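You operate a simulated robot arm through the tools that you are given. There is no shell and no other tool.

The job below is to be done with a simulated two-armed robot. You get a single attempt, and the scene is never put back.

Task
Switch the dryer off, move the dry body to the drain board and cap it.
Fine: use the yellow bore cap; the drying tray goes to the spot beside the dryer.

Only the result counts: the job must be done as asked and must still hold three seconds after the hand-in. Knocking over, shifting, dropping, spilling or breaking anything else fails it. Lids that push on must go on centred and level and be pressed home; caps that screw on are set level and turned clockwise until they are tight.

Robot
Two 7-joint arms with two-finger parallel grippers on one trunk, on a base that drives. Base frame: it is fixed to the floor where the robot stands at the start and does not move with it; the origin is under the middle of the robot, x ahead of it, y to its left, z up; the surface under the hand at the start is at about z = 0.82. Units: m, rad, N and s.
The left shoulder is at the start at [0.071, 0.156, 1.03], the right one opposite. Places, roughly: bore cap [3.25, -2.5, 0.75]; drain board [0.7, -0.4, 0.8]; dryer switch [0.7, 0, 0.8]; spot beside the dryer [0.4, -0.3, 0.8]. Payload 3.91 kg a hand.
Tool frame (each hand has its own): the origin (TCP) lies between the finger pads and is the grasp point; the fingertips stand 0.03 m ahead of it; z points along the fingers, y is the line along which they close. Largest opening 0.11 m; finger width 0.02, thickness 0.01; the body of the gripper, 0.048 by 0.112 m, starts 0.055 m behind the TCP.
Orientation is that of the tool frame in the base frame, as [roll, pitch, yaw] about the fixed x, y, z axes, in that order (R = Rz(yaw) Ry(pitch) Rx(roll)). With the fingers straight down and closing along the base's y, the tool's x points along the base's -x, its y along +y and its z along -z.

Tools
- The arms move only by the tool apply_moves. It takes "left_increments", "right_increments" or both (then of equal length, played together; a hand with none holds still); each is text: rows parted by semicolons, each of 6 numbers parted by spaces: the shift along the tool's x, y, z in units of 400 mm (1.0 is 400 mm), then the turn, a rotation vector about the tool's x, y, z in units of 180 degrees (1.0 is 180 degrees). In form: tx ty tz wx wy wz; .... A call has 1 to 20 rows; each row is the pose to reach, as a shift and turn from the pose commanded when the call began, along the tool's axes at that moment. "left_hand" and "right_hand" are, for a hand that has rows, the opening, from 0 (shut) to 1 (fully open), set as the call begins (left out, the last holds). A call with a number of a shift or a turn outside -1 to 1 is refused whole. Each row takes 0.2 s and may step no farther than 0.05 m and 0.15 rad from the row before; otherwise, or with a gripper value out of range, the whole call is refused. A pose out of reach is approached as far as the arm can. The call stops where the force on the tool passes 40 N (or 10 N more than at its start, if that is more) or the arm is blocked; 0.2 s more then pass. Each finger travels about 0.108 m/s and halts on what it meets, pressing with about 24 N; the grip force reading is that of the motor and also rises with nothing between the fingers. The clock runs only during rows and for 0.2 s after the last one: add rows that repeat a pose to give the fingers time. The reply holds the time, the measured pose of the TCP, the force on the tool along the base axes, the opening and the grip force, in the units named above and with some noise, with the torque about the TCP (base axes, N m) and any sound that the robot's microphone picked up, and new pictures: "pictures" is both (left out), scene, wrist or none (wrist: the cameras of the hands that moved).
- Cameras (640 x 400 px; columns grow to the right, rows downward): "scene" is now at [0.1397, -0.0225, 1.2641]; the picture's right is [-0.24, -0.97, 0.00], its down [-0.49, 0.12, -0.87] and it looks along [0.84, -0.20, -0.50] (base axes); focal length 263 px, centre (320, 200). "left" rides on the left gripper at [0.072, -0.017, -0.104] in its tool frame; the picture's right is [0.23, 0.97, 0.00], its down [-0.76, 0.18, -0.62] and it looks along [-0.61, 0.14, 0.78] (tool axes); focal length 222 px, centre (320, 200). "right" rides on the right gripper at [0.072, 0.017, -0.103] in its tool frame; the picture's right is [-0.23, 0.97, 0.00], its down [-0.76, -0.18, -0.62] and it looks along [-0.61, -0.14, 0.78] (tool axes); focal length 222 px, centre (320, 200). There is no depth. A picture from a camera that has moved, and an enlarged one, comes with that camera's place and axes in the base frame and with its lens.
- move_column(by): slides the trunk up (or, below 0, down) by that many m; the arms and the scene camera ride with it, the base frame stays. It gives what a move gives, with no picture.
- steer(legs): drives the robot by 1 to 6 legs, each [ahead, left, turn to the left] in m, m and rad, along the robot's own axes; the way and the turn of a leg run together, so that a leg with both is an arc; at most 1.5 m and 3.142 rad a leg. The arms and the cameras ride along, it lands a little off, and it stops where it bumps. It gives what a move gives, and a new picture of the scene camera.
- pan_tilt(pan, tilt): turns the head with the scene camera to pan (to the left, within 1.501 rad either way) and tilt (down, from -0.506 to 1.204), counted from straight ahead of the robot. It gives what a move gives, and a new picture of the scene camera.
- inspect(camera, box): a new picture of the part [left, top, right, bottom] of that camera's present view, enlarged. The clock stands still meanwhile.
- close_job(): hands the job in; it is judged then, once.

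Nothing tells you exact positions but the pictures and the camera data. Unless the task says otherwise, let go and move clear before handing in.

The tools are called after "Request:" as name(argument=value, ...) on one line, values as JSON. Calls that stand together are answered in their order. apply_moves: Moves the arms, as the interface text tells. Its arguments: {"type":"object","properties":{"left_increments":{"type":"string"},"left_hand":{"type":"number"},"right_increments":{"type":"string"},"right_hand":{"type":"number"},"pictures":{"type":"string","enum":["both","scene","wrist","none"]}},"required":[]} The other tools are called the same way: move_column (by) slides the trunk up or down; steer (legs) drives the base; pan_tilt (pan, tilt) turns the head that bears the scene camera; inspect (camera, box) takes an enlarged picture of a part of a camera's view; close_job () hands the job in.

At the start:

```text
clock: 0.0
left_tcp_pos: [0.7629, 0.1199, 1.1758]
left_tcp_rot: [-3.141, -0.002, 3.141]
left_contact_force: [-0.4, -0.3, -1.0]
left_wrist_torque: [0.05, 0.01, 0.02]
left_opening: 0.1102
left_grip_force: 0.0
right_tcp_pos: [0.7161, -0.579, 1.1711]
right_tcp_rot: [-3.141, 0.001, 3.141]
right_contact_force: [0.1, -0.1, 0.1]
right_wrist_torque: [0.0, -0.02, -0.03]
right_opening: 0.1097
right_grip_force: 0.1
trunk travel left (down, up): [-0.475, 0.465]
robot x, y, heading: [0.0008, -0.0017, 0.002]
head pan, tilt: [-0.237, 0.522]
```

scene: 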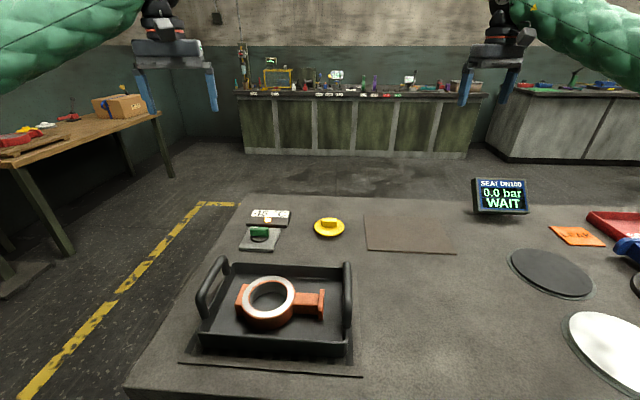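
right: 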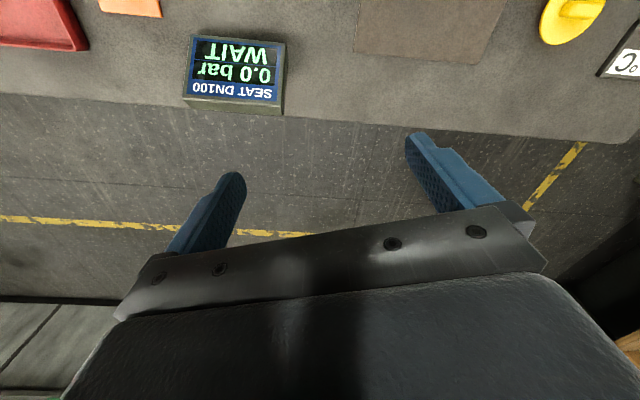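
left: 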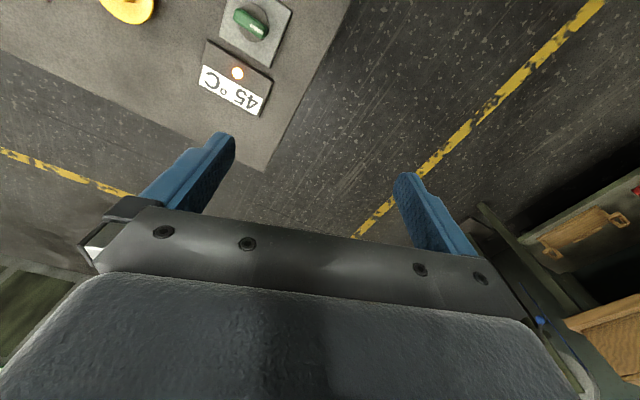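

I see a black tray with an orange valve body standing on the bench in front of me, a green knob with a 45 °C sign, a yellow cap-like item, a thin brown plate, and a display. I'll look at each more closely and look around before moving.

Request:
inspect(camera="scene", box=[170, 190, 380, 390])

Request:
inspect(camera="scene", box=[360, 170, 640, 400])

Request:
inspect(camera="scene", box=[220, 30, 500, 180])

Request:
inspect(camera="left", box=[90, 0, 310, 140])

```text
2.00 times, centred on (275, 290) of scene
camera zoom: at [0.1397, -0.0225, 1.2641], right [-0.24, -0.97, 0.0], down [-0.49, 0.12, -0.87], along [0.84, -0.2, -0.5], focal length 527 px, centre (410, 20)
```

zoom: 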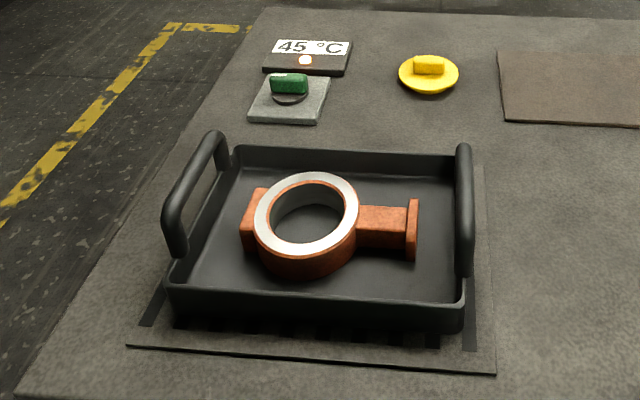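

```text
1.74 times, centred on (500, 285) of scene
camera zoom: at [0.1397, -0.0225, 1.2641], right [-0.24, -0.97, 0.0], down [-0.49, 0.12, -0.87], along [0.84, -0.2, -0.5], focal length 458 px, centre (7, 52)
```

zoom: 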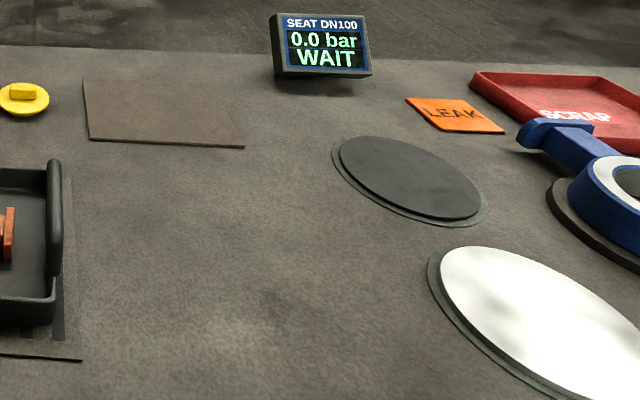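

```text
2.29 times, centred on (360, 105) of scene
camera zoom: at [0.1397, -0.0225, 1.2641], right [-0.24, -0.97, 0.0], down [-0.49, 0.12, -0.87], along [0.84, -0.2, -0.5], focal length 602 px, centre (229, 417)
```

zoom: 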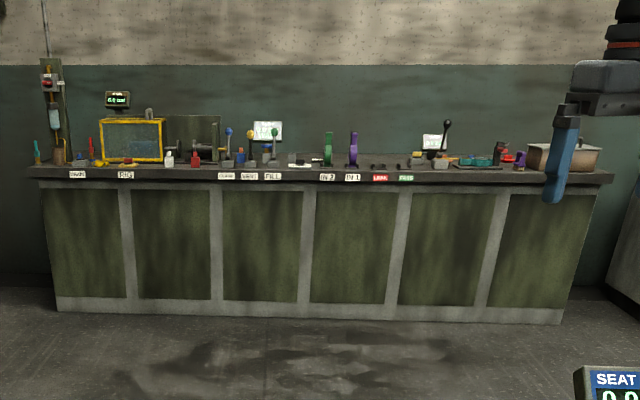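

```text
2.86 times, centred on (200, 70) of left
camera zoom: at [0.6905, 0.1026, 1.2799], right [-0.23, 0.97, 0.0], down [0.76, 0.18, 0.62], along [0.61, 0.14, -0.78], focal length 635 px, centre (663, 571)
```

zoom: 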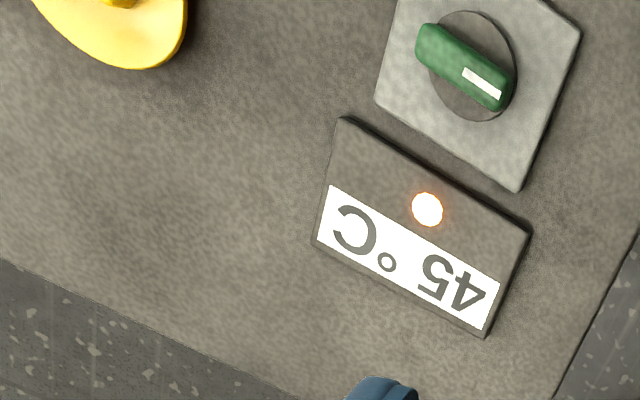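

The knob is at about (0.73, 0.0), the tray on the dryer at (0.5, 0), and the drain board is the brown plate at (0.65, -0.39). A yellow disc lies at (0.73, -0.19), but the stated bore-cap place is on the far counter, so I'll look over there.

Request:
pan_tilt(pan=-0.65, tilt=0.2)

Request:
inspect(camera="scene", box=[220, 100, 420, 225])

```text
clock: 0.9
left_tcp_pos: [0.7625, 0.1204, 1.1769]
left_tcp_rot: [3.141, 0.002, 3.141]
left_contact_force: [-0.2, 0.3, 0.0]
left_wrist_torque: [-0.01, -0.01, 0.01]
left_opening: 0.1099
left_grip_force: 0.1
right_tcp_pos: [0.7168, -0.5802, 1.171]
right_tcp_rot: [3.141, 0.001, 3.141]
right_contact_force: [0.4, -0.6, 0.2]
right_wrist_torque: [-0.01, 0.01, 0.04]
right_opening: 0.1101
right_grip_force: 0.0
trunk travel left (down, up): [-0.475, 0.465]
robot x, y, heading: [-0.0023, -0.0048, 0.003]
head pan, tilt: [-0.649, 0.201]
camera scene: at [0.126, -0.0575, 1.2938], right [-0.6, -0.8, 0.0], down [-0.16, 0.12, -0.98], along [0.78, -0.59, -0.2], focal length 263 px, centre (320, 200)
```

scene: 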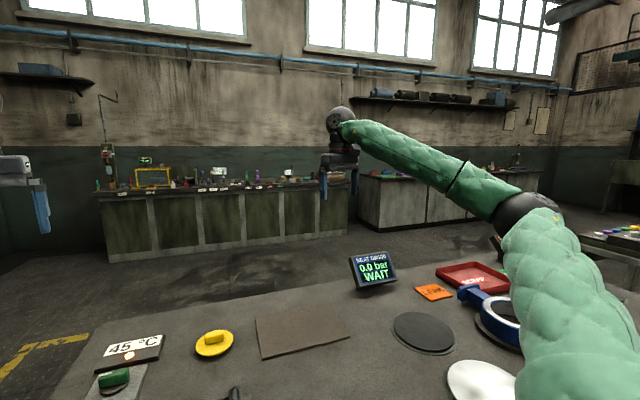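

```text
3.20 times, centred on (320, 162) of scene
camera zoom: at [0.126, -0.0575, 1.2938], right [-0.6, -0.8, 0.0], down [-0.16, 0.12, -0.98], along [0.78, -0.59, -0.2], focal length 843 px, centre (320, 320)
```

zoom: 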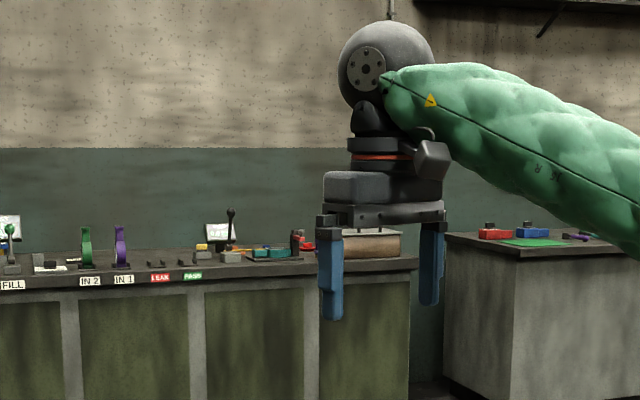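

The right gripper hides the stated cap place, so I'll shift the right hand to the side to see that part of the far counter.

Request:
apply_moves(right_increments="0 -0.1 0 0 0 0; 0 -0.2 0 0 0 0; 0 -0.3 0 0 0 0; 0 -0.4 0 0 0 0; 0 -0.5 0 0 0 0", pictures="scene")

Request:
inspect(camera="scene", box=[260, 140, 380, 215])

Request:
inspect(camera="scene", box=[80, 140, 280, 215])

Request:
inspect(camera="scene", box=[80, 280, 300, 400])

```text
clock: 2.1
left_tcp_pos: [0.7625, 0.1193, 1.1779]
left_tcp_rot: [3.14, -0.001, 3.141]
left_contact_force: [0.7, -0.7, 0.0]
left_wrist_torque: [-0.02, 0.0, -0.01]
left_opening: 0.11
left_grip_force: 0.1
right_tcp_pos: [0.7032, -0.7258, 1.1628]
right_tcp_rot: [3.14, 0.001, 3.131]
right_contact_force: [-0.2, -0.2, 0.2]
right_wrist_torque: [0.01, 0.0, 0.0]
right_opening: 0.1101
right_grip_force: 0.0
right hand out of reach, approached as far as the arm can: row 4, 5
trunk travel left (down, up): [-0.475, 0.465]
robot x, y, heading: [-0.0023, -0.001, -0.001]
head pan, tilt: [-0.649, 0.201]
camera scene: at [0.1261, -0.0577, 1.2939], right [-0.6, -0.8, 0.0], down [-0.16, 0.12, -0.98], along [0.78, -0.59, -0.2], focal length 263 px, centre (320, 200)
```

scene: 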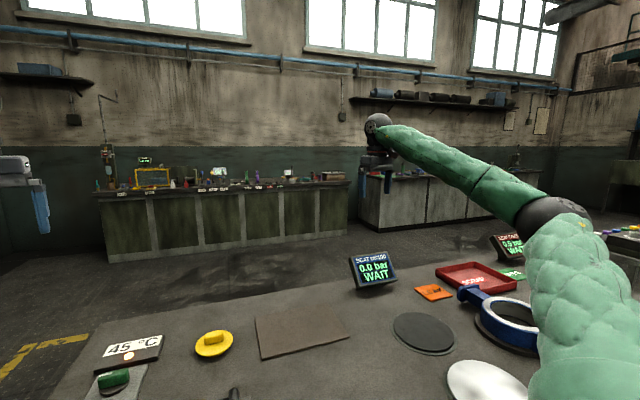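

```text
5.33 times, centred on (320, 178) of scene
camera zoom: at [0.1261, -0.0577, 1.2939], right [-0.6, -0.8, 0.0], down [-0.16, 0.12, -0.98], along [0.78, -0.59, -0.2], focal length 1405 px, centre (320, 320)
```

zoom: 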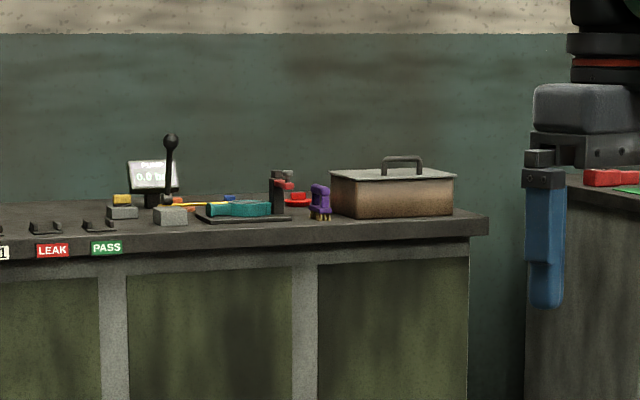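

```text
3.20 times, centred on (180, 178) of scene
camera zoom: at [0.1261, -0.0577, 1.2939], right [-0.6, -0.8, 0.0], down [-0.16, 0.12, -0.98], along [0.78, -0.59, -0.2], focal length 843 px, centre (768, 272)
```

zoom: 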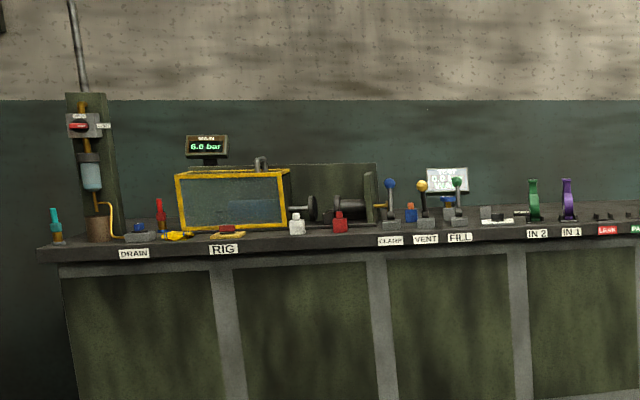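

```text
2.91 times, centred on (190, 340) of scene
camera zoom: at [0.1261, -0.0577, 1.2939], right [-0.6, -0.8, 0.0], down [-0.16, 0.12, -0.98], along [0.78, -0.59, -0.2], focal length 766 px, centre (698, -207)
```

zoom: 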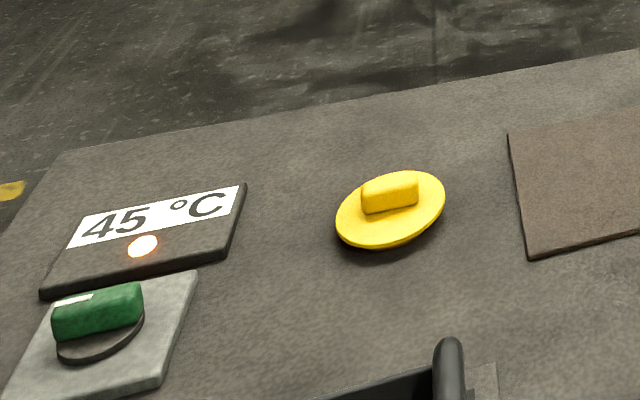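

Near the stated place I make out a red disc, a purple plug-like object and a lidded box, with no yellow cap visible there yet. I'll look around the rest of the room for other caps before deciding.

Request:
pan_tilt(pan=0.9, tilt=0.3)

Request:
inspect(camera="scene", box=[0, 100, 640, 400])

Request:
pan_tilt(pan=-1.4, tilt=0.3)

Request:
inspect(camera="scene", box=[0, 100, 640, 400])

```text
clock: 3.7
left_tcp_pos: [0.7631, 0.12, 1.1777]
left_tcp_rot: [3.141, 0.001, -3.141]
left_contact_force: [-0.1, 0.4, -0.1]
left_wrist_torque: [0.02, 0.0, 0.02]
left_opening: 0.1103
left_grip_force: 0.0
right_tcp_pos: [0.7017, -0.7257, 1.1626]
right_tcp_rot: [3.141, 0.003, 3.129]
right_contact_force: [0.2, 0.1, -0.1]
right_wrist_torque: [0.02, 0.01, -0.01]
right_opening: 0.1101
right_grip_force: 0.2
trunk travel left (down, up): [-0.475, 0.465]
robot x, y, heading: [-0.0005, 0.0012, -0.003]
head pan, tilt: [0.901, 0.3]
camera scene: at [0.1098, 0.0719, 1.2846], right [0.78, -0.62, 0.0], down [-0.18, -0.23, -0.96], along [0.59, 0.75, -0.3], focal length 263 px, centre (320, 200)
```

scene: 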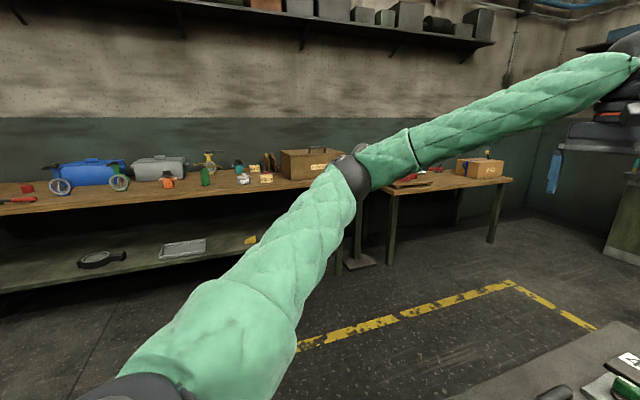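

```text
1.00 times, centred on (320, 250) of scene (not enlarged: the box is as wide or as high as the picture)
camera zoom: at [0.1098, 0.0719, 1.2846], right [0.78, -0.62, 0.0], down [-0.18, -0.23, -0.96], along [0.59, 0.75, -0.3], focal length 263 px, centre (320, 150)
```

zoom: 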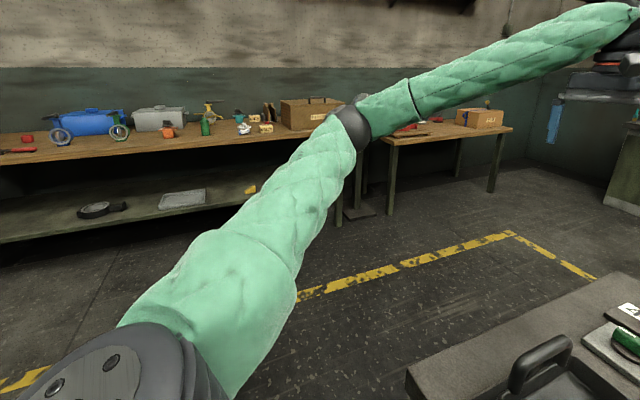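

```text
clock: 5.8
left_tcp_pos: [0.7617, 0.1203, 1.1769]
left_tcp_rot: [3.141, -0.001, 3.139]
left_contact_force: [-0.5, 0.0, -0.6]
left_wrist_torque: [-0.02, -0.02, 0.0]
left_opening: 0.1098
left_grip_force: 0.1
right_tcp_pos: [0.7022, -0.7259, 1.1629]
right_tcp_rot: [3.137, 0.001, 3.129]
right_contact_force: [-0.1, -0.1, 0.2]
right_wrist_torque: [-0.02, 0.02, 0.03]
right_opening: 0.1102
right_grip_force: 0.0
trunk travel left (down, up): [-0.475, 0.465]
robot x, y, heading: [0.0004, -0.0008, -0.004]
head pan, tilt: [-1.4, 0.3]
camera scene: at [0.0677, -0.0933, 1.2846], right [-0.99, -0.17, 0.0], down [-0.05, 0.29, -0.96], along [0.16, -0.94, -0.3], focal length 263 px, centre (320, 200)
```

scene: 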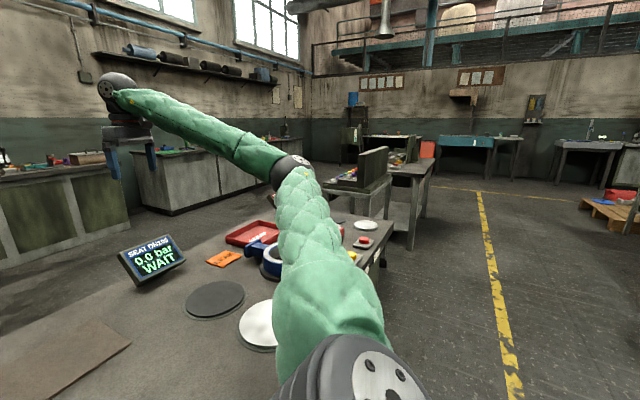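

```text
1.00 times, centred on (320, 250) of scene (not enlarged: the box is as wide or as high as the picture)
camera zoom: at [0.0677, -0.0933, 1.2846], right [-0.99, -0.17, 0.0], down [-0.05, 0.29, -0.96], along [0.16, -0.94, -0.3], focal length 263 px, centre (320, 150)
```

zoom: 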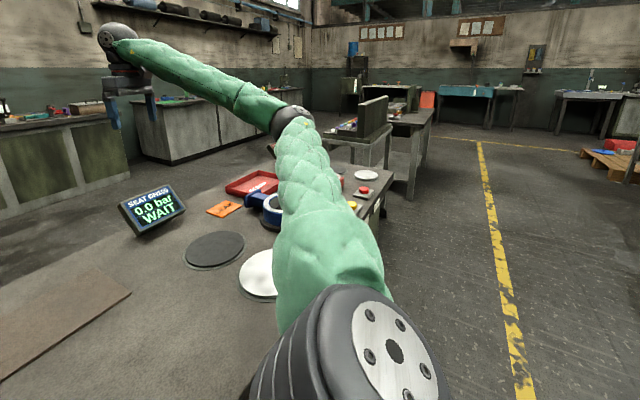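

The room holds many other items, but the dryer, body, tray and drain board are all on this bench. I'll bring the left hand over to see the switch, the tray and the body from close by, and level the head.

Request:
pan_tilt(pan=-0.1, tilt=0.75)

Request:
apply_moves(left_increments="0.068 -0.058 0.053 0 0 0; 0.136 -0.117 0.106 0 0 0; 0.204 -0.175 0.159 0 0 0; 0.272 -0.233 0.212 0 0 0; 0.34 -0.292 0.265 0 0 0; 0.4075 -0.35 0.3175 0 0 0", pictures="both")

Request:
inspect(camera="left", box=[160, 0, 480, 200])

Request:
inspect(camera="scene", box=[160, 100, 480, 300])

```text
clock: 7.3
left_tcp_pos: [0.7618, 0.1201, 1.1776]
left_tcp_rot: [3.141, 0.0, -3.141]
left_contact_force: [0.1, -0.1, -0.6]
left_wrist_torque: [-0.01, -0.02, -0.03]
left_opening: 0.1098
left_grip_force: 0.1
right_tcp_pos: [0.7026, -0.7246, 1.1618]
right_tcp_rot: [3.14, 0.002, 3.13]
right_contact_force: [0.4, -0.3, 0.5]
right_wrist_torque: [0.02, -0.01, -0.03]
right_opening: 0.1098
right_grip_force: 0.1
trunk travel left (down, up): [-0.475, 0.465]
robot x, y, heading: [-0.0021, 0.0036, 0.0]
head pan, tilt: [-0.099, 0.75]
camera scene: at [0.1342, -0.0095, 1.2443], right [-0.1, -0.99, 0.0], down [-0.68, 0.07, -0.73], along [0.73, -0.07, -0.68], focal length 263 px, centre (320, 200)
```

scene: 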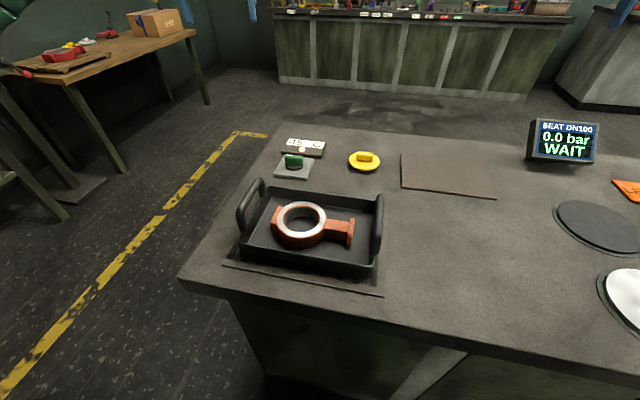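

```text
clock: 8.7
left_tcp_pos: [0.6001, -0.0212, 1.048]
left_tcp_rot: [-3.14, 0.0, -3.14]
left_contact_force: [0.5, 0.0, 0.3]
left_wrist_torque: [-0.01, 0.03, 0.04]
left_opening: 0.1101
left_grip_force: 0.1
right_tcp_pos: [0.7014, -0.7262, 1.1622]
right_tcp_rot: [3.139, 0.002, 3.132]
right_contact_force: [-0.1, -0.4, -0.5]
right_wrist_torque: [-0.02, -0.02, 0.02]
right_opening: 0.1103
right_grip_force: 0.0
trunk travel left (down, up): [-0.475, 0.465]
robot x, y, heading: [0.0001, 0.0014, 0.001]
head pan, tilt: [-0.099, 0.75]
camera scene: at [0.1342, -0.01, 1.2443], right [-0.1, -1.0, 0.0], down [-0.68, 0.07, -0.73], along [0.73, -0.07, -0.68], focal length 263 px, centre (320, 200)
camera left: at [0.5277, -0.0391, 1.1516], right [-0.23, 0.97, 0.0], down [0.76, 0.18, 0.62], along [0.61, 0.14, -0.78], focal length 222 px, centre (320, 200)
```

scene: 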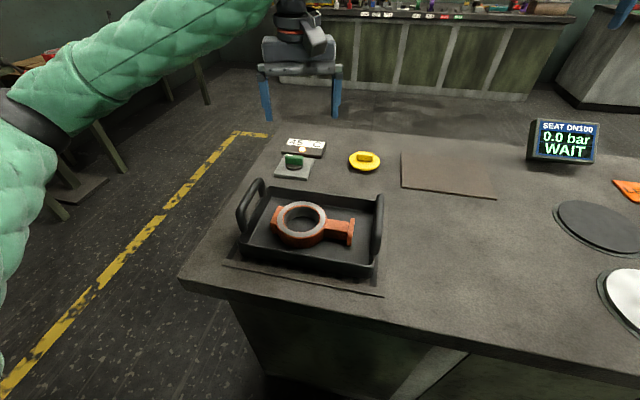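
left: 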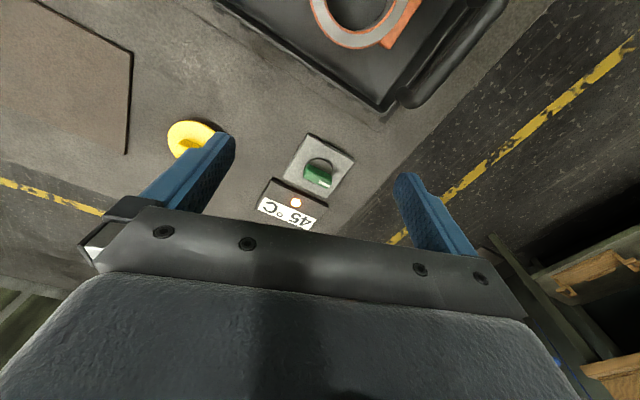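

```text
2.00 times, centred on (320, 100) of left
camera zoom: at [0.5277, -0.0391, 1.1516], right [-0.23, 0.97, 0.0], down [0.76, 0.18, 0.62], along [0.61, 0.14, -0.78], focal length 444 px, centre (320, 400)
```

zoom: 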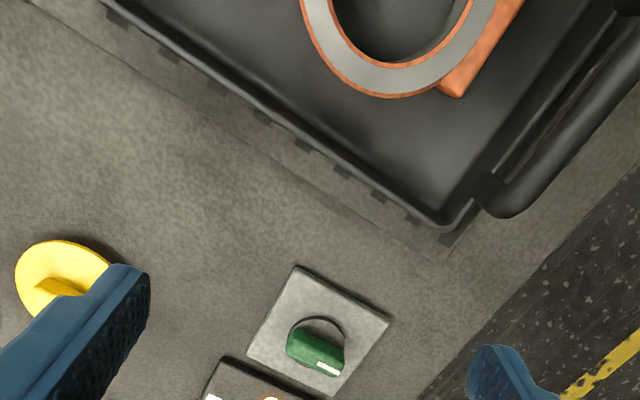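

```text
2.00 times, centred on (320, 200) of scene
camera zoom: at [0.1342, -0.01, 1.2443], right [-0.1, -1.0, 0.0], down [-0.68, 0.07, -0.73], along [0.73, -0.07, -0.68], focal length 527 px, centre (320, 200)
```

zoom: 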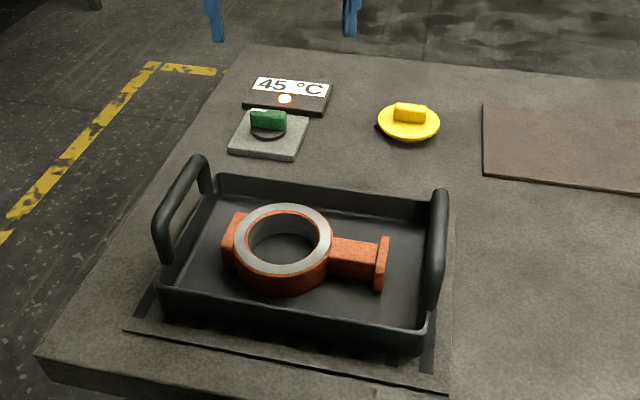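

The dryer group (tray, knob plate, display) is turned by about -14° and the knob's white mark is on the left side. I'll zoom in on the knob and the dryer.

Request:
inspect(camera="left", box=[265, 120, 375, 240])

Request:
inspect(camera="scene", box=[265, 125, 345, 185])

Request:
inspect(camera="scene", box=[215, 165, 395, 305])

Request:
inspect(camera="scene", box=[340, 135, 420, 185])

```text
3.33 times, centred on (320, 180) of left
camera zoom: at [0.5277, -0.0391, 1.1516], right [-0.23, 0.97, 0.0], down [0.76, 0.18, 0.62], along [0.61, 0.14, -0.78], focal length 740 px, centre (320, 267)
```

zoom: 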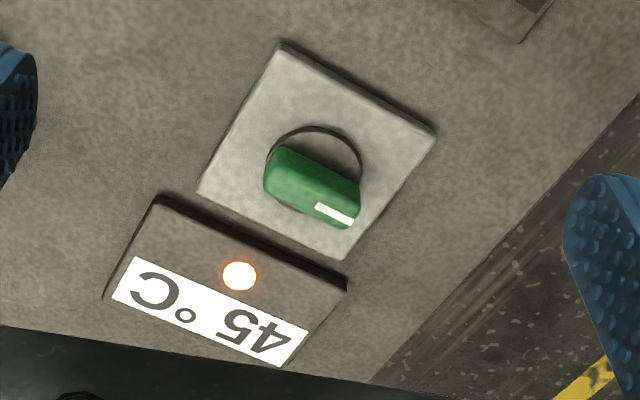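

```text
6.67 times, centred on (305, 155) of scene
camera zoom: at [0.1342, -0.01, 1.2443], right [-0.1, -1.0, 0.0], down [-0.68, 0.07, -0.73], along [0.73, -0.07, -0.68], focal length 1756 px, centre (420, 500)
```

zoom: 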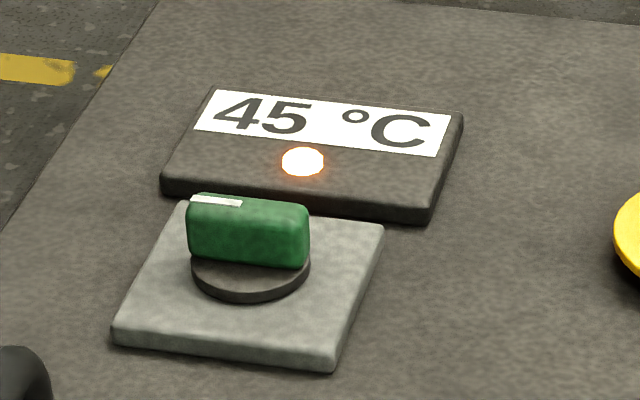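

```text
2.86 times, centred on (305, 235) of scene
camera zoom: at [0.1342, -0.01, 1.2443], right [-0.1, -1.0, 0.0], down [-0.68, 0.07, -0.73], along [0.73, -0.07, -0.68], focal length 753 px, centre (363, 100)
```

zoom: 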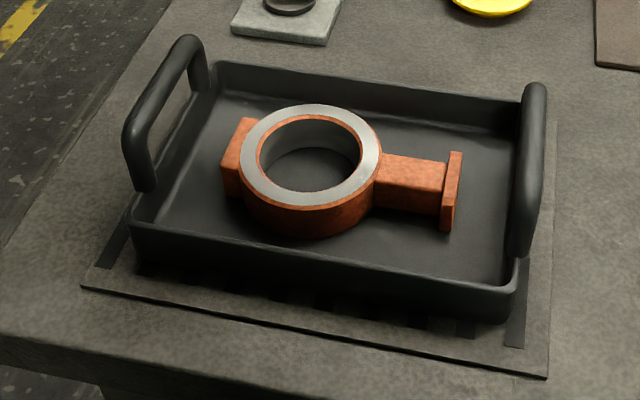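

```text
8.00 times, centred on (380, 160) of scene
camera zoom: at [0.1342, -0.01, 1.2443], right [-0.1, -1.0, 0.0], down [-0.68, 0.07, -0.73], along [0.73, -0.07, -0.68], focal length 2108 px, centre (-160, 520)
```

zoom: 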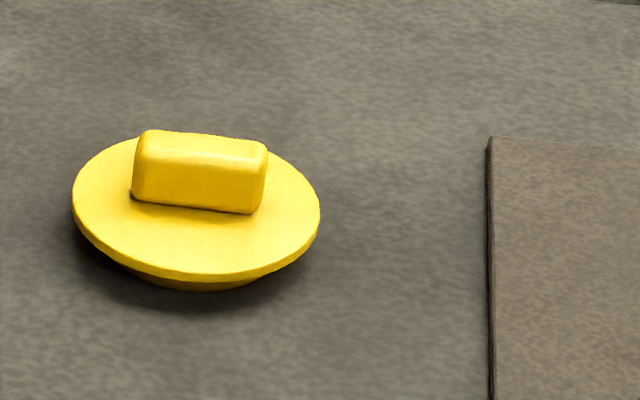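

The yellow object is a flanged plug with a bar grip, about 84 mm across, and it looks sized for the body's ~66 mm bore. Since the stated cap place is on the far counter, I'll raise the trunk and zoom in there to see what lies at that spot.

Request:
move_column(by=0.4)

Request:
pan_tilt(pan=-0.65, tilt=0.3)

Request:
inspect(camera="scene", box=[250, 140, 390, 230])

```text
clock: 12.5
left_tcp_pos: [0.6014, -0.0217, 1.4472]
left_tcp_rot: [3.14, -0.001, -3.141]
left_contact_force: [0.2, 0.3, -1.0]
left_wrist_torque: [0.04, 0.0, 0.0]
left_opening: 0.1103
left_grip_force: 0.0
right_tcp_pos: [0.7022, -0.726, 1.5625]
right_tcp_rot: [3.14, 0.001, 3.128]
right_contact_force: [-0.5, 0.0, -0.1]
right_wrist_torque: [0.02, 0.03, 0.0]
right_opening: 0.1101
right_grip_force: 0.1
trunk travel left (down, up): [-0.875, 0.065]
robot x, y, heading: [-0.0003, 0.0002, 0.002]
head pan, tilt: [-0.099, 0.75]
```

```text
clock: 13.5
left_tcp_pos: [0.6009, -0.0222, 1.4493]
left_tcp_rot: [-3.14, 0.0, 3.141]
left_contact_force: [0.7, -0.6, -0.2]
left_wrist_torque: [0.0, -0.02, 0.0]
left_opening: 0.1099
left_grip_force: 0.1
right_tcp_pos: [0.7031, -0.7259, 1.5617]
right_tcp_rot: [-3.141, 0.001, 3.129]
right_contact_force: [-1.1, 0.2, 0.7]
right_wrist_torque: [0.02, 0.01, -0.02]
right_opening: 0.1099
right_grip_force: 0.1
trunk travel left (down, up): [-0.875, 0.065]
robot x, y, heading: [0.0028, 0.0011, 0.003]
head pan, tilt: [-0.649, 0.3]
camera scene: at [0.1263, -0.0577, 1.6845], right [-0.6, -0.8, 0.0], down [-0.24, 0.18, -0.95], along [0.76, -0.58, -0.3], focal length 263 px, centre (320, 200)
```

scene: 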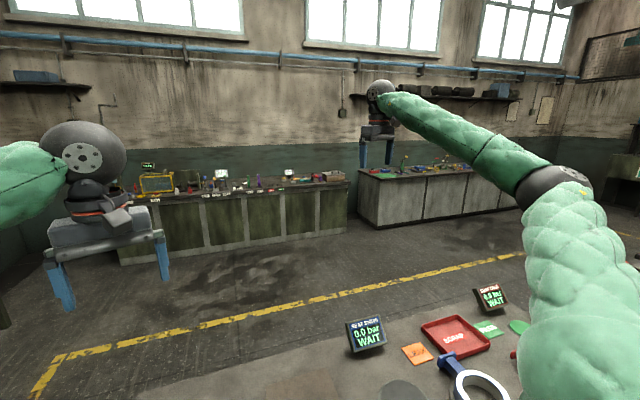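

```text
4.44 times, centred on (320, 185) of scene
camera zoom: at [0.1263, -0.0577, 1.6845], right [-0.6, -0.8, 0.0], down [-0.24, 0.18, -0.95], along [0.76, -0.58, -0.3], focal length 1171 px, centre (320, 267)
```

zoom: 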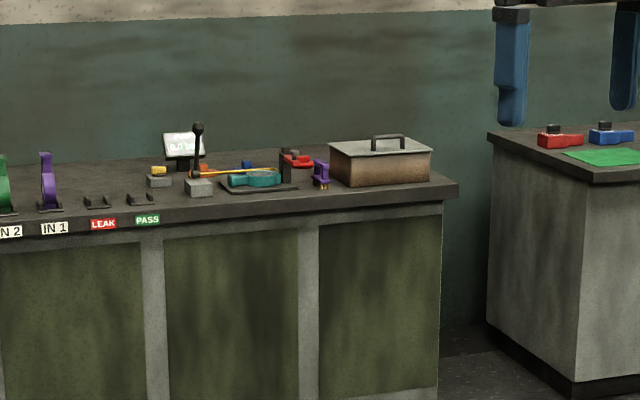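

Request:
inspect(camera="scene", box=[295, 160, 345, 190])

Request:
inspect(camera="scene", box=[260, 160, 310, 190])

Request:
inspect(camera="scene", box=[355, 150, 475, 200])

Request:
inspect(camera="scene", box=[130, 160, 270, 230])

```text
12.80 times, centred on (320, 175) of scene
camera zoom: at [0.1263, -0.0577, 1.6845], right [-0.6, -0.8, 0.0], down [-0.24, 0.18, -0.95], along [0.76, -0.58, -0.3], focal length 3372 px, centre (320, 520)
```

zoom: 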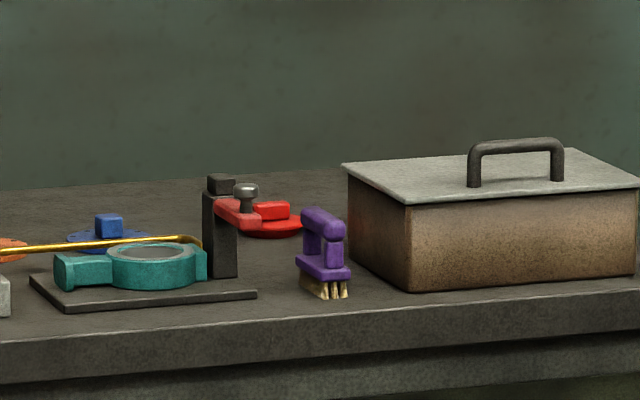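

```text
12.80 times, centred on (285, 175) of scene
camera zoom: at [0.1263, -0.0577, 1.6845], right [-0.6, -0.8, 0.0], down [-0.24, 0.18, -0.95], along [0.76, -0.58, -0.3], focal length 3372 px, centre (768, 520)
```

zoom: 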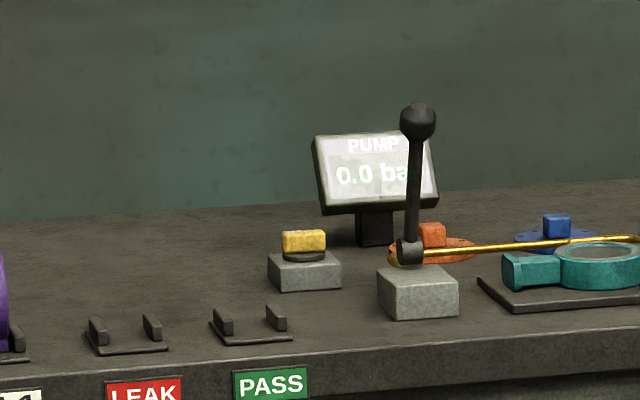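

```text
5.33 times, centred on (415, 175) of scene
camera zoom: at [0.1263, -0.0577, 1.6845], right [-0.6, -0.8, 0.0], down [-0.24, 0.18, -0.95], along [0.76, -0.58, -0.3], focal length 1405 px, centre (-187, 333)
```

zoom: 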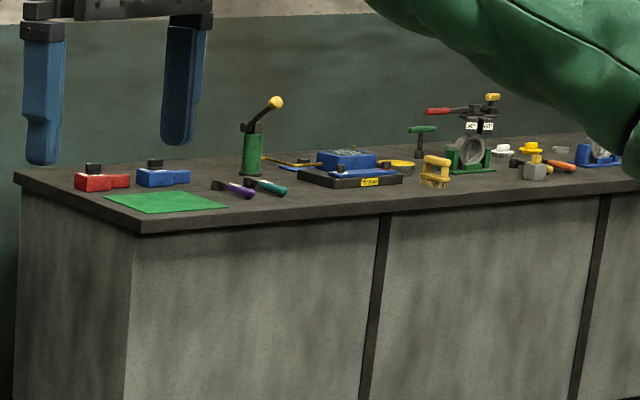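

```text
4.57 times, centred on (200, 195) of scene
camera zoom: at [0.1263, -0.0577, 1.6845], right [-0.6, -0.8, 0.0], down [-0.24, 0.18, -0.95], along [0.76, -0.58, -0.3], focal length 1204 px, centre (869, 223)
```

zoom: 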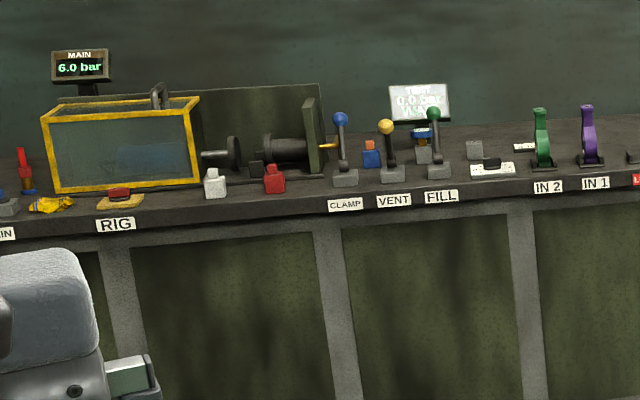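

On the far counter I can see red, blue and orange caps; no yellow one is visible there, but the exact stated spot is hidden behind a lidded box, which I'll check once the bench work is done. I'll now lower the trunk and bring the left hand above the knob at (0.719, 0.001, top about 0.86), with the fingers turned across its bar.

Request:
move_column(by=-0.4)

Request:
pan_tilt(pan=-0.1, tilt=0.75)

Request:
apply_moves(left_increments="-0.033 0.006 0.027 0 0 -0.0463; -0.066 0.012 0.054 0 0 -0.0926; -0.099 0.018 0.082 0 0 -0.1389; -0.132 0.024 0.109 0 0 -0.1852; -0.165 0.031 0.136 0 0 -0.2315; -0.198 0.037 0.163 0 0 -0.2778; -0.231 0.043 0.191 0 0 -0.3241; -0.264 0.049 0.218 0 0 -0.3704; -0.2975 0.055 0.245 0 0 -0.4167; -0.2975 0.055 0.245 0 0 -0.4167", left_hand=0.5, pictures="both")

Request:
inspect(camera="scene", box=[245, 105, 345, 185])

```text
clock: 17.3
left_tcp_pos: [0.6001, -0.0214, 1.0483]
left_tcp_rot: [3.14, 0.0, -3.141]
left_contact_force: [0.7, -0.5, 0.2]
left_wrist_torque: [0.03, 0.01, 0.03]
left_opening: 0.11
left_grip_force: 0.1
right_tcp_pos: [0.7019, -0.7248, 1.162]
right_tcp_rot: [3.139, 0.002, 3.128]
right_contact_force: [-0.3, 0.1, 0.3]
right_wrist_torque: [-0.03, -0.01, -0.01]
right_opening: 0.1101
right_grip_force: 0.1
trunk travel left (down, up): [-0.475, 0.465]
robot x, y, heading: [-0.0032, -0.0009, -0.001]
head pan, tilt: [-0.649, 0.3]
```

```text
clock: 18.3
left_tcp_pos: [0.5995, -0.0214, 1.05]
left_tcp_rot: [3.141, -0.002, 3.141]
left_contact_force: [0.2, -0.2, -0.5]
left_wrist_torque: [0.02, 0.01, 0.01]
left_opening: 0.1102
left_grip_force: 0.0
right_tcp_pos: [0.7018, -0.7255, 1.1623]
right_tcp_rot: [3.139, 0.002, 3.128]
right_contact_force: [0.9, 0.2, 0.3]
right_wrist_torque: [0.01, -0.03, 0.04]
right_opening: 0.11
right_grip_force: 0.2
trunk travel left (down, up): [-0.475, 0.465]
robot x, y, heading: [-0.0011, -0.0014, -0.002]
head pan, tilt: [-0.099, 0.75]
camera scene: at [0.1342, -0.0096, 1.2443], right [-0.1, -0.99, 0.0], down [-0.68, 0.07, -0.73], along [0.73, -0.07, -0.68], focal length 263 px, centre (320, 200)
```

scene: 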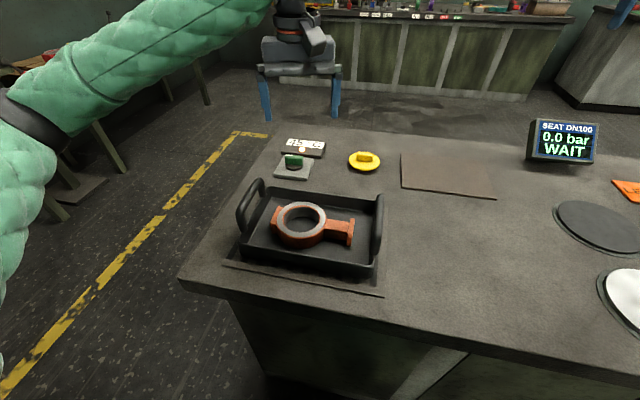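

```text
clock: 20.5
left_tcp_pos: [0.7177, 0.001, 0.9504]
left_tcp_rot: [-3.14, 0.0, -1.831]
left_contact_force: [-0.4, -0.4, -0.4]
left_wrist_torque: [0.0, 0.01, -0.02]
left_opening: 0.0549
left_grip_force: 0.0
right_tcp_pos: [0.7024, -0.726, 1.1628]
right_tcp_rot: [3.139, 0.002, 3.128]
right_contact_force: [-0.9, 0.2, -0.4]
right_wrist_torque: [-0.02, 0.02, -0.01]
right_opening: 0.11
right_grip_force: 0.0
trunk travel left (down, up): [-0.475, 0.465]
robot x, y, heading: [-0.0002, 0.0002, -0.002]
head pan, tilt: [-0.099, 0.75]
camera scene: at [0.1339, -0.0095, 1.2443], right [-0.1, -1.0, 0.0], down [-0.68, 0.07, -0.73], along [0.73, -0.07, -0.68], focal length 263 px, centre (320, 200)
camera left: at [0.7166, -0.0736, 1.0535], right [-1.0, 0.03, 0.0], down [0.02, 0.78, 0.62], along [0.02, 0.62, -0.78], focal length 222 px, centre (320, 200)
```

scene: 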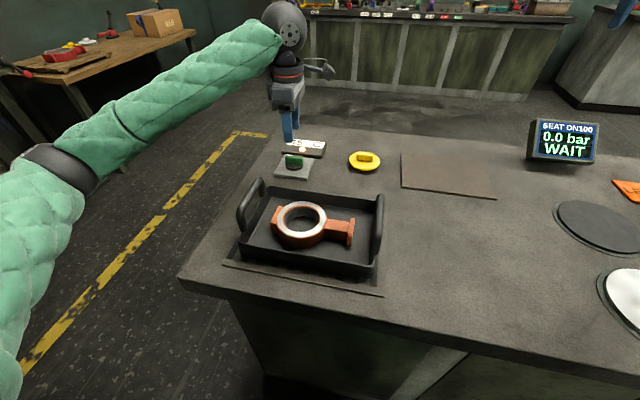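
left: 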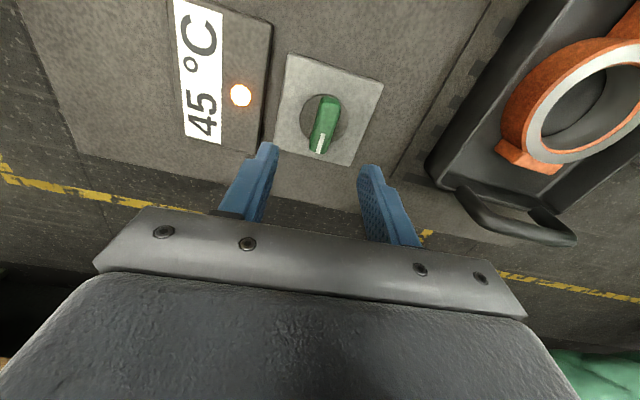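

```text
5.00 times, centred on (295, 145) of scene
camera zoom: at [0.1339, -0.0095, 1.2443], right [-0.1, -1.0, 0.0], down [-0.68, 0.07, -0.73], along [0.73, -0.07, -0.68], focal length 1317 px, centre (445, 475)
```

zoom: 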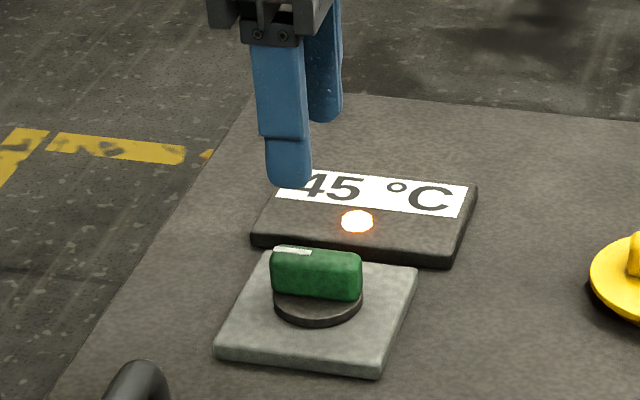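

The hand is above the knob with the fingers either side of its bar. I'll zoom in with the wrist camera to fine-tune the alignment.

Request:
inspect(camera="left", box=[270, 40, 390, 170])

```text
3.08 times, centred on (330, 105) of left
camera zoom: at [0.7166, -0.0736, 1.0535], right [-1.0, 0.03, 0.0], down [0.02, 0.78, 0.62], along [0.02, 0.62, -0.78], focal length 684 px, centre (289, 492)
```

zoom: 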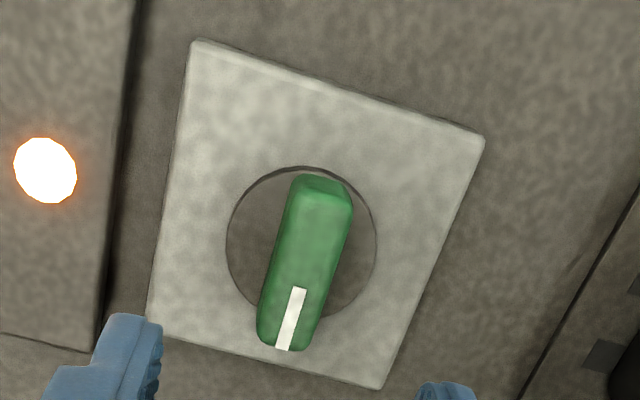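

The knob's centre is about 2 mm off the hand's axis and the bar is at -13.5°, so the alignment is good. I'll descend and close on it.

Request:
apply_moves(left_increments="0 0.005 0.065 0 0 0; 0 0.005 0.13 0 0 0; 0 0.005 0.196 0 0 0", left_hand=0.5, pictures="wrist")

Request:
apply_moves(left_increments="0 0 0 0 0 0; 0 0 0 0 0 0; 0 0 0 0 0 0", left_hand=0, pictures="both")

```text
clock: 21.3
left_tcp_pos: [0.7162, 0.0016, 0.8711]
left_tcp_rot: [3.142, 0.0, -1.832]
left_contact_force: [-1.0, 0.0, 0.1]
left_wrist_torque: [0.0, -0.03, 0.0]
left_opening: 0.0551
left_grip_force: 0.0
right_tcp_pos: [0.7015, -0.7251, 1.1631]
right_tcp_rot: [-3.141, 0.0, 3.129]
right_contact_force: [-0.1, -0.2, 0.3]
right_wrist_torque: [-0.01, 0.02, 0.03]
right_opening: 0.1102
right_grip_force: 0.1
trunk travel left (down, up): [-0.475, 0.465]
robot x, y, heading: [0.0001, -0.0, 0.001]
head pan, tilt: [-0.099, 0.75]
camera left: at [0.7148, -0.0725, 0.974], right [-1.0, 0.03, 0.0], down [0.03, 0.78, 0.62], along [0.02, 0.62, -0.78], focal length 222 px, centre (320, 200)
```

left: 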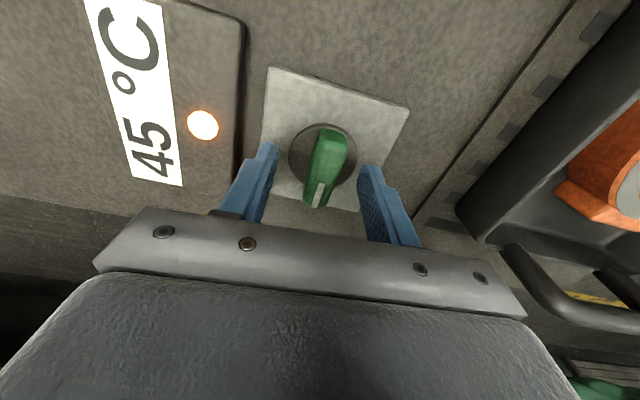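

```text
clock: 22.1
left_tcp_pos: [0.7143, 0.0018, 0.872]
left_tcp_rot: [3.14, 0.0, -1.832]
left_contact_force: [-19.7, 1.6, -3.6]
left_wrist_torque: [-0.6, 0.44, -0.03]
left_opening: 0.018
left_grip_force: 44.6
right_tcp_pos: [0.7003, -0.7257, 1.1643]
right_tcp_rot: [-3.141, 0.001, 3.13]
right_contact_force: [-0.1, 0.3, -0.5]
right_wrist_torque: [0.0, 0.0, 0.0]
right_opening: 0.11
right_grip_force: 0.0
trunk travel left (down, up): [-0.475, 0.465]
robot x, y, heading: [-0.0036, -0.0016, 0.002]
head pan, tilt: [-0.099, 0.75]
camera scene: at [0.1329, -0.0093, 1.2443], right [-0.1, -1.0, 0.0], down [-0.68, 0.07, -0.73], along [0.73, -0.07, -0.68], focal length 263 px, centre (320, 200)
camera left: at [0.7128, -0.0729, 0.9745], right [-1.0, 0.03, 0.0], down [0.03, 0.78, 0.62], along [0.02, 0.62, -0.78], focal length 222 px, centre (320, 200)
```

scene: 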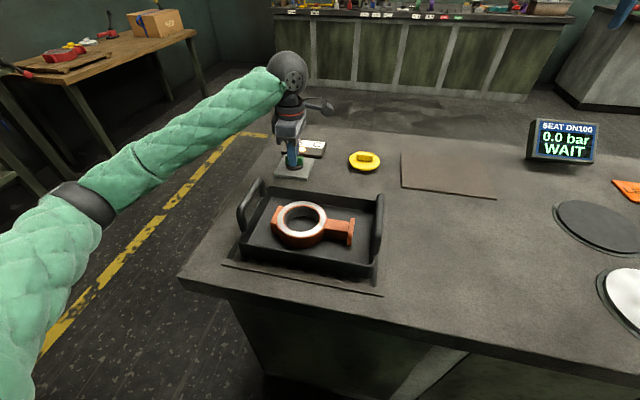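
left: 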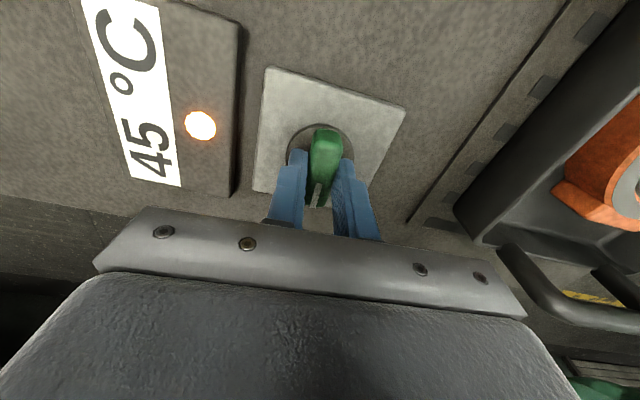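

The fingers hold the knob bar. I'll relieve the side force and try a first partial clockwise turn while watching the lamp and torque.

Request:
apply_moves(left_increments="0 0.005 0 0 0 0; 0 0.005 0 0 0 0.04; 0 0.005 0 0 0 0.08; 0 0.005 0 0 0 0.12", pictures="wrist")

```text
clock: 23.1
left_tcp_pos: [0.7152, 0.0026, 0.872]
left_tcp_rot: [3.139, 0.001, -2.21]
left_contact_force: [-3.0, 1.3, -5.2]
left_wrist_torque: [0.18, 0.0, 1.71]
left_opening: 0.0244
left_grip_force: 44.7
right_tcp_pos: [0.702, -0.7238, 1.1636]
right_tcp_rot: [3.139, 0.0, 3.129]
right_contact_force: [0.0, 0.6, -0.6]
right_wrist_torque: [-0.01, -0.02, 0.0]
right_opening: 0.1102
right_grip_force: 0.1
trunk travel left (down, up): [-0.475, 0.465]
robot x, y, heading: [0.0009, 0.0018, -0.001]
head pan, tilt: [-0.099, 0.75]
camera left: at [0.686, -0.0662, 0.9749], right [-0.92, 0.4, 0.0], down [0.31, 0.72, 0.62], along [0.25, 0.57, -0.78], focal length 222 px, centre (320, 200)
```

left: 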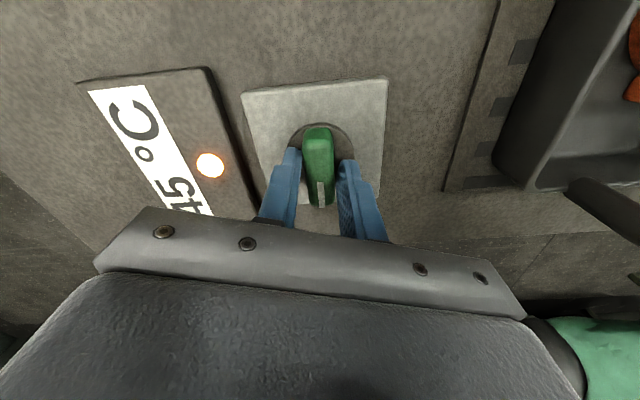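

The knob resists clockwise turning (torque 1.7 N·m and the fingers are spreading), so that's likely against its stop. I'll return and try counterclockwise.

Request:
apply_moves(left_increments="0 0 0 0 0 -0.04; 0 0 0 0 0 -0.08; 0 0 0 0 0 -0.12; 0 0 0 0 0 -0.16; 0 0 0 0 0 -0.2; 0 0 0 0 0 -0.24", pictures="wrist")

```text
clock: 24.5
left_tcp_pos: [0.7145, 0.0021, 0.8729]
left_tcp_rot: [-3.141, 0.0, -1.452]
left_contact_force: [-5.3, 9.5, -3.4]
left_wrist_torque: [-0.24, 0.06, -0.01]
left_opening: 0.0179
left_grip_force: 45.0
right_tcp_pos: [0.7027, -0.7241, 1.1631]
right_tcp_rot: [3.141, 0.002, 3.129]
right_contact_force: [-0.6, 0.1, -0.2]
right_wrist_torque: [0.0, 0.02, -0.02]
right_opening: 0.11
right_grip_force: 0.1
trunk travel left (down, up): [-0.475, 0.465]
robot x, y, heading: [-0.0002, 0.0001, -0.002]
head pan, tilt: [-0.099, 0.75]
camera left: at [0.7404, -0.0677, 0.9754], right [-0.94, -0.34, 0.0], down [-0.27, 0.74, 0.62], along [-0.21, 0.59, -0.78], focal length 222 px, centre (320, 200)
```

left: 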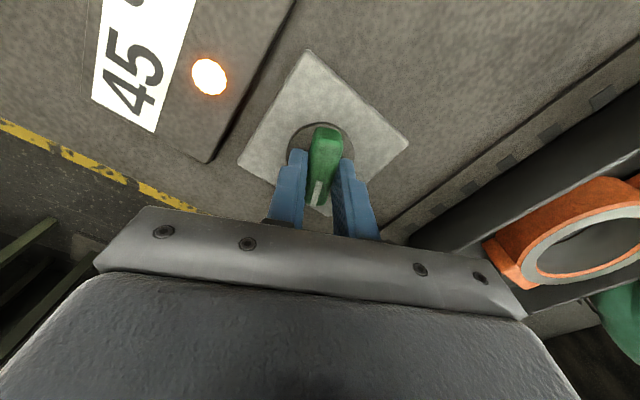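

Counterclockwise turns freely and the knob follows, so I'll carry on in that direction.

Request:
apply_moves(left_increments="0 0 0 0 0 -0.04; 0 0 0 0 0 -0.08; 0 0 0 0 0 -0.12; 0 0 0 0 0 -0.16; 0 0 0 0 0 -0.2; 0 0 0 0 0 -0.24", pictures="wrist")

```text
clock: 24.8
left_tcp_pos: [0.714, 0.0022, 0.8728]
left_tcp_rot: [3.138, -0.001, -1.416]
left_contact_force: [-16.8, 1.5, 13.0]
left_wrist_torque: [0.96, 0.2, -0.02]
left_opening: 0.0177
left_grip_force: 45.1
left hand out of reach, approached as far as the arm can: row 1
right_tcp_pos: [0.7023, -0.7239, 1.1628]
right_tcp_rot: [-3.141, 0.003, 3.131]
right_contact_force: [0.8, 0.3, 0.7]
right_wrist_torque: [-0.03, 0.0, 0.02]
right_opening: 0.11
right_grip_force: 0.0
trunk travel left (down, up): [-0.475, 0.465]
robot x, y, heading: [0.0007, 0.0031, 0.0]
head pan, tilt: [-0.099, 0.75]
stopped in row 1 (left hand): the force on the tool passed its limit at 71 N (the readings are from after the stop); the commanded pose is now the measured one
camera left: at [0.7431, -0.0667, 0.9754], right [-0.93, -0.37, 0.0], down [-0.29, 0.73, 0.62], along [-0.24, 0.58, -0.78], focal length 222 px, centre (320, 200)
```

left: 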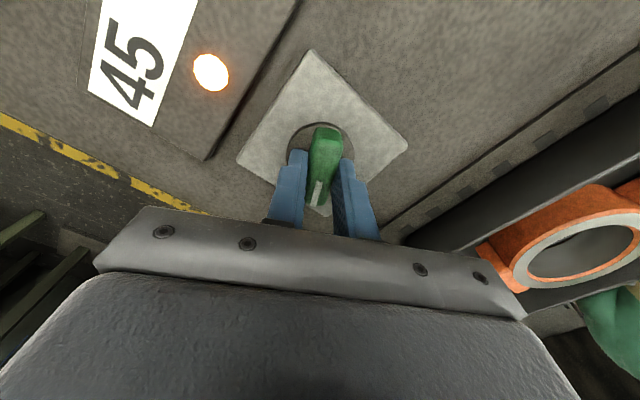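

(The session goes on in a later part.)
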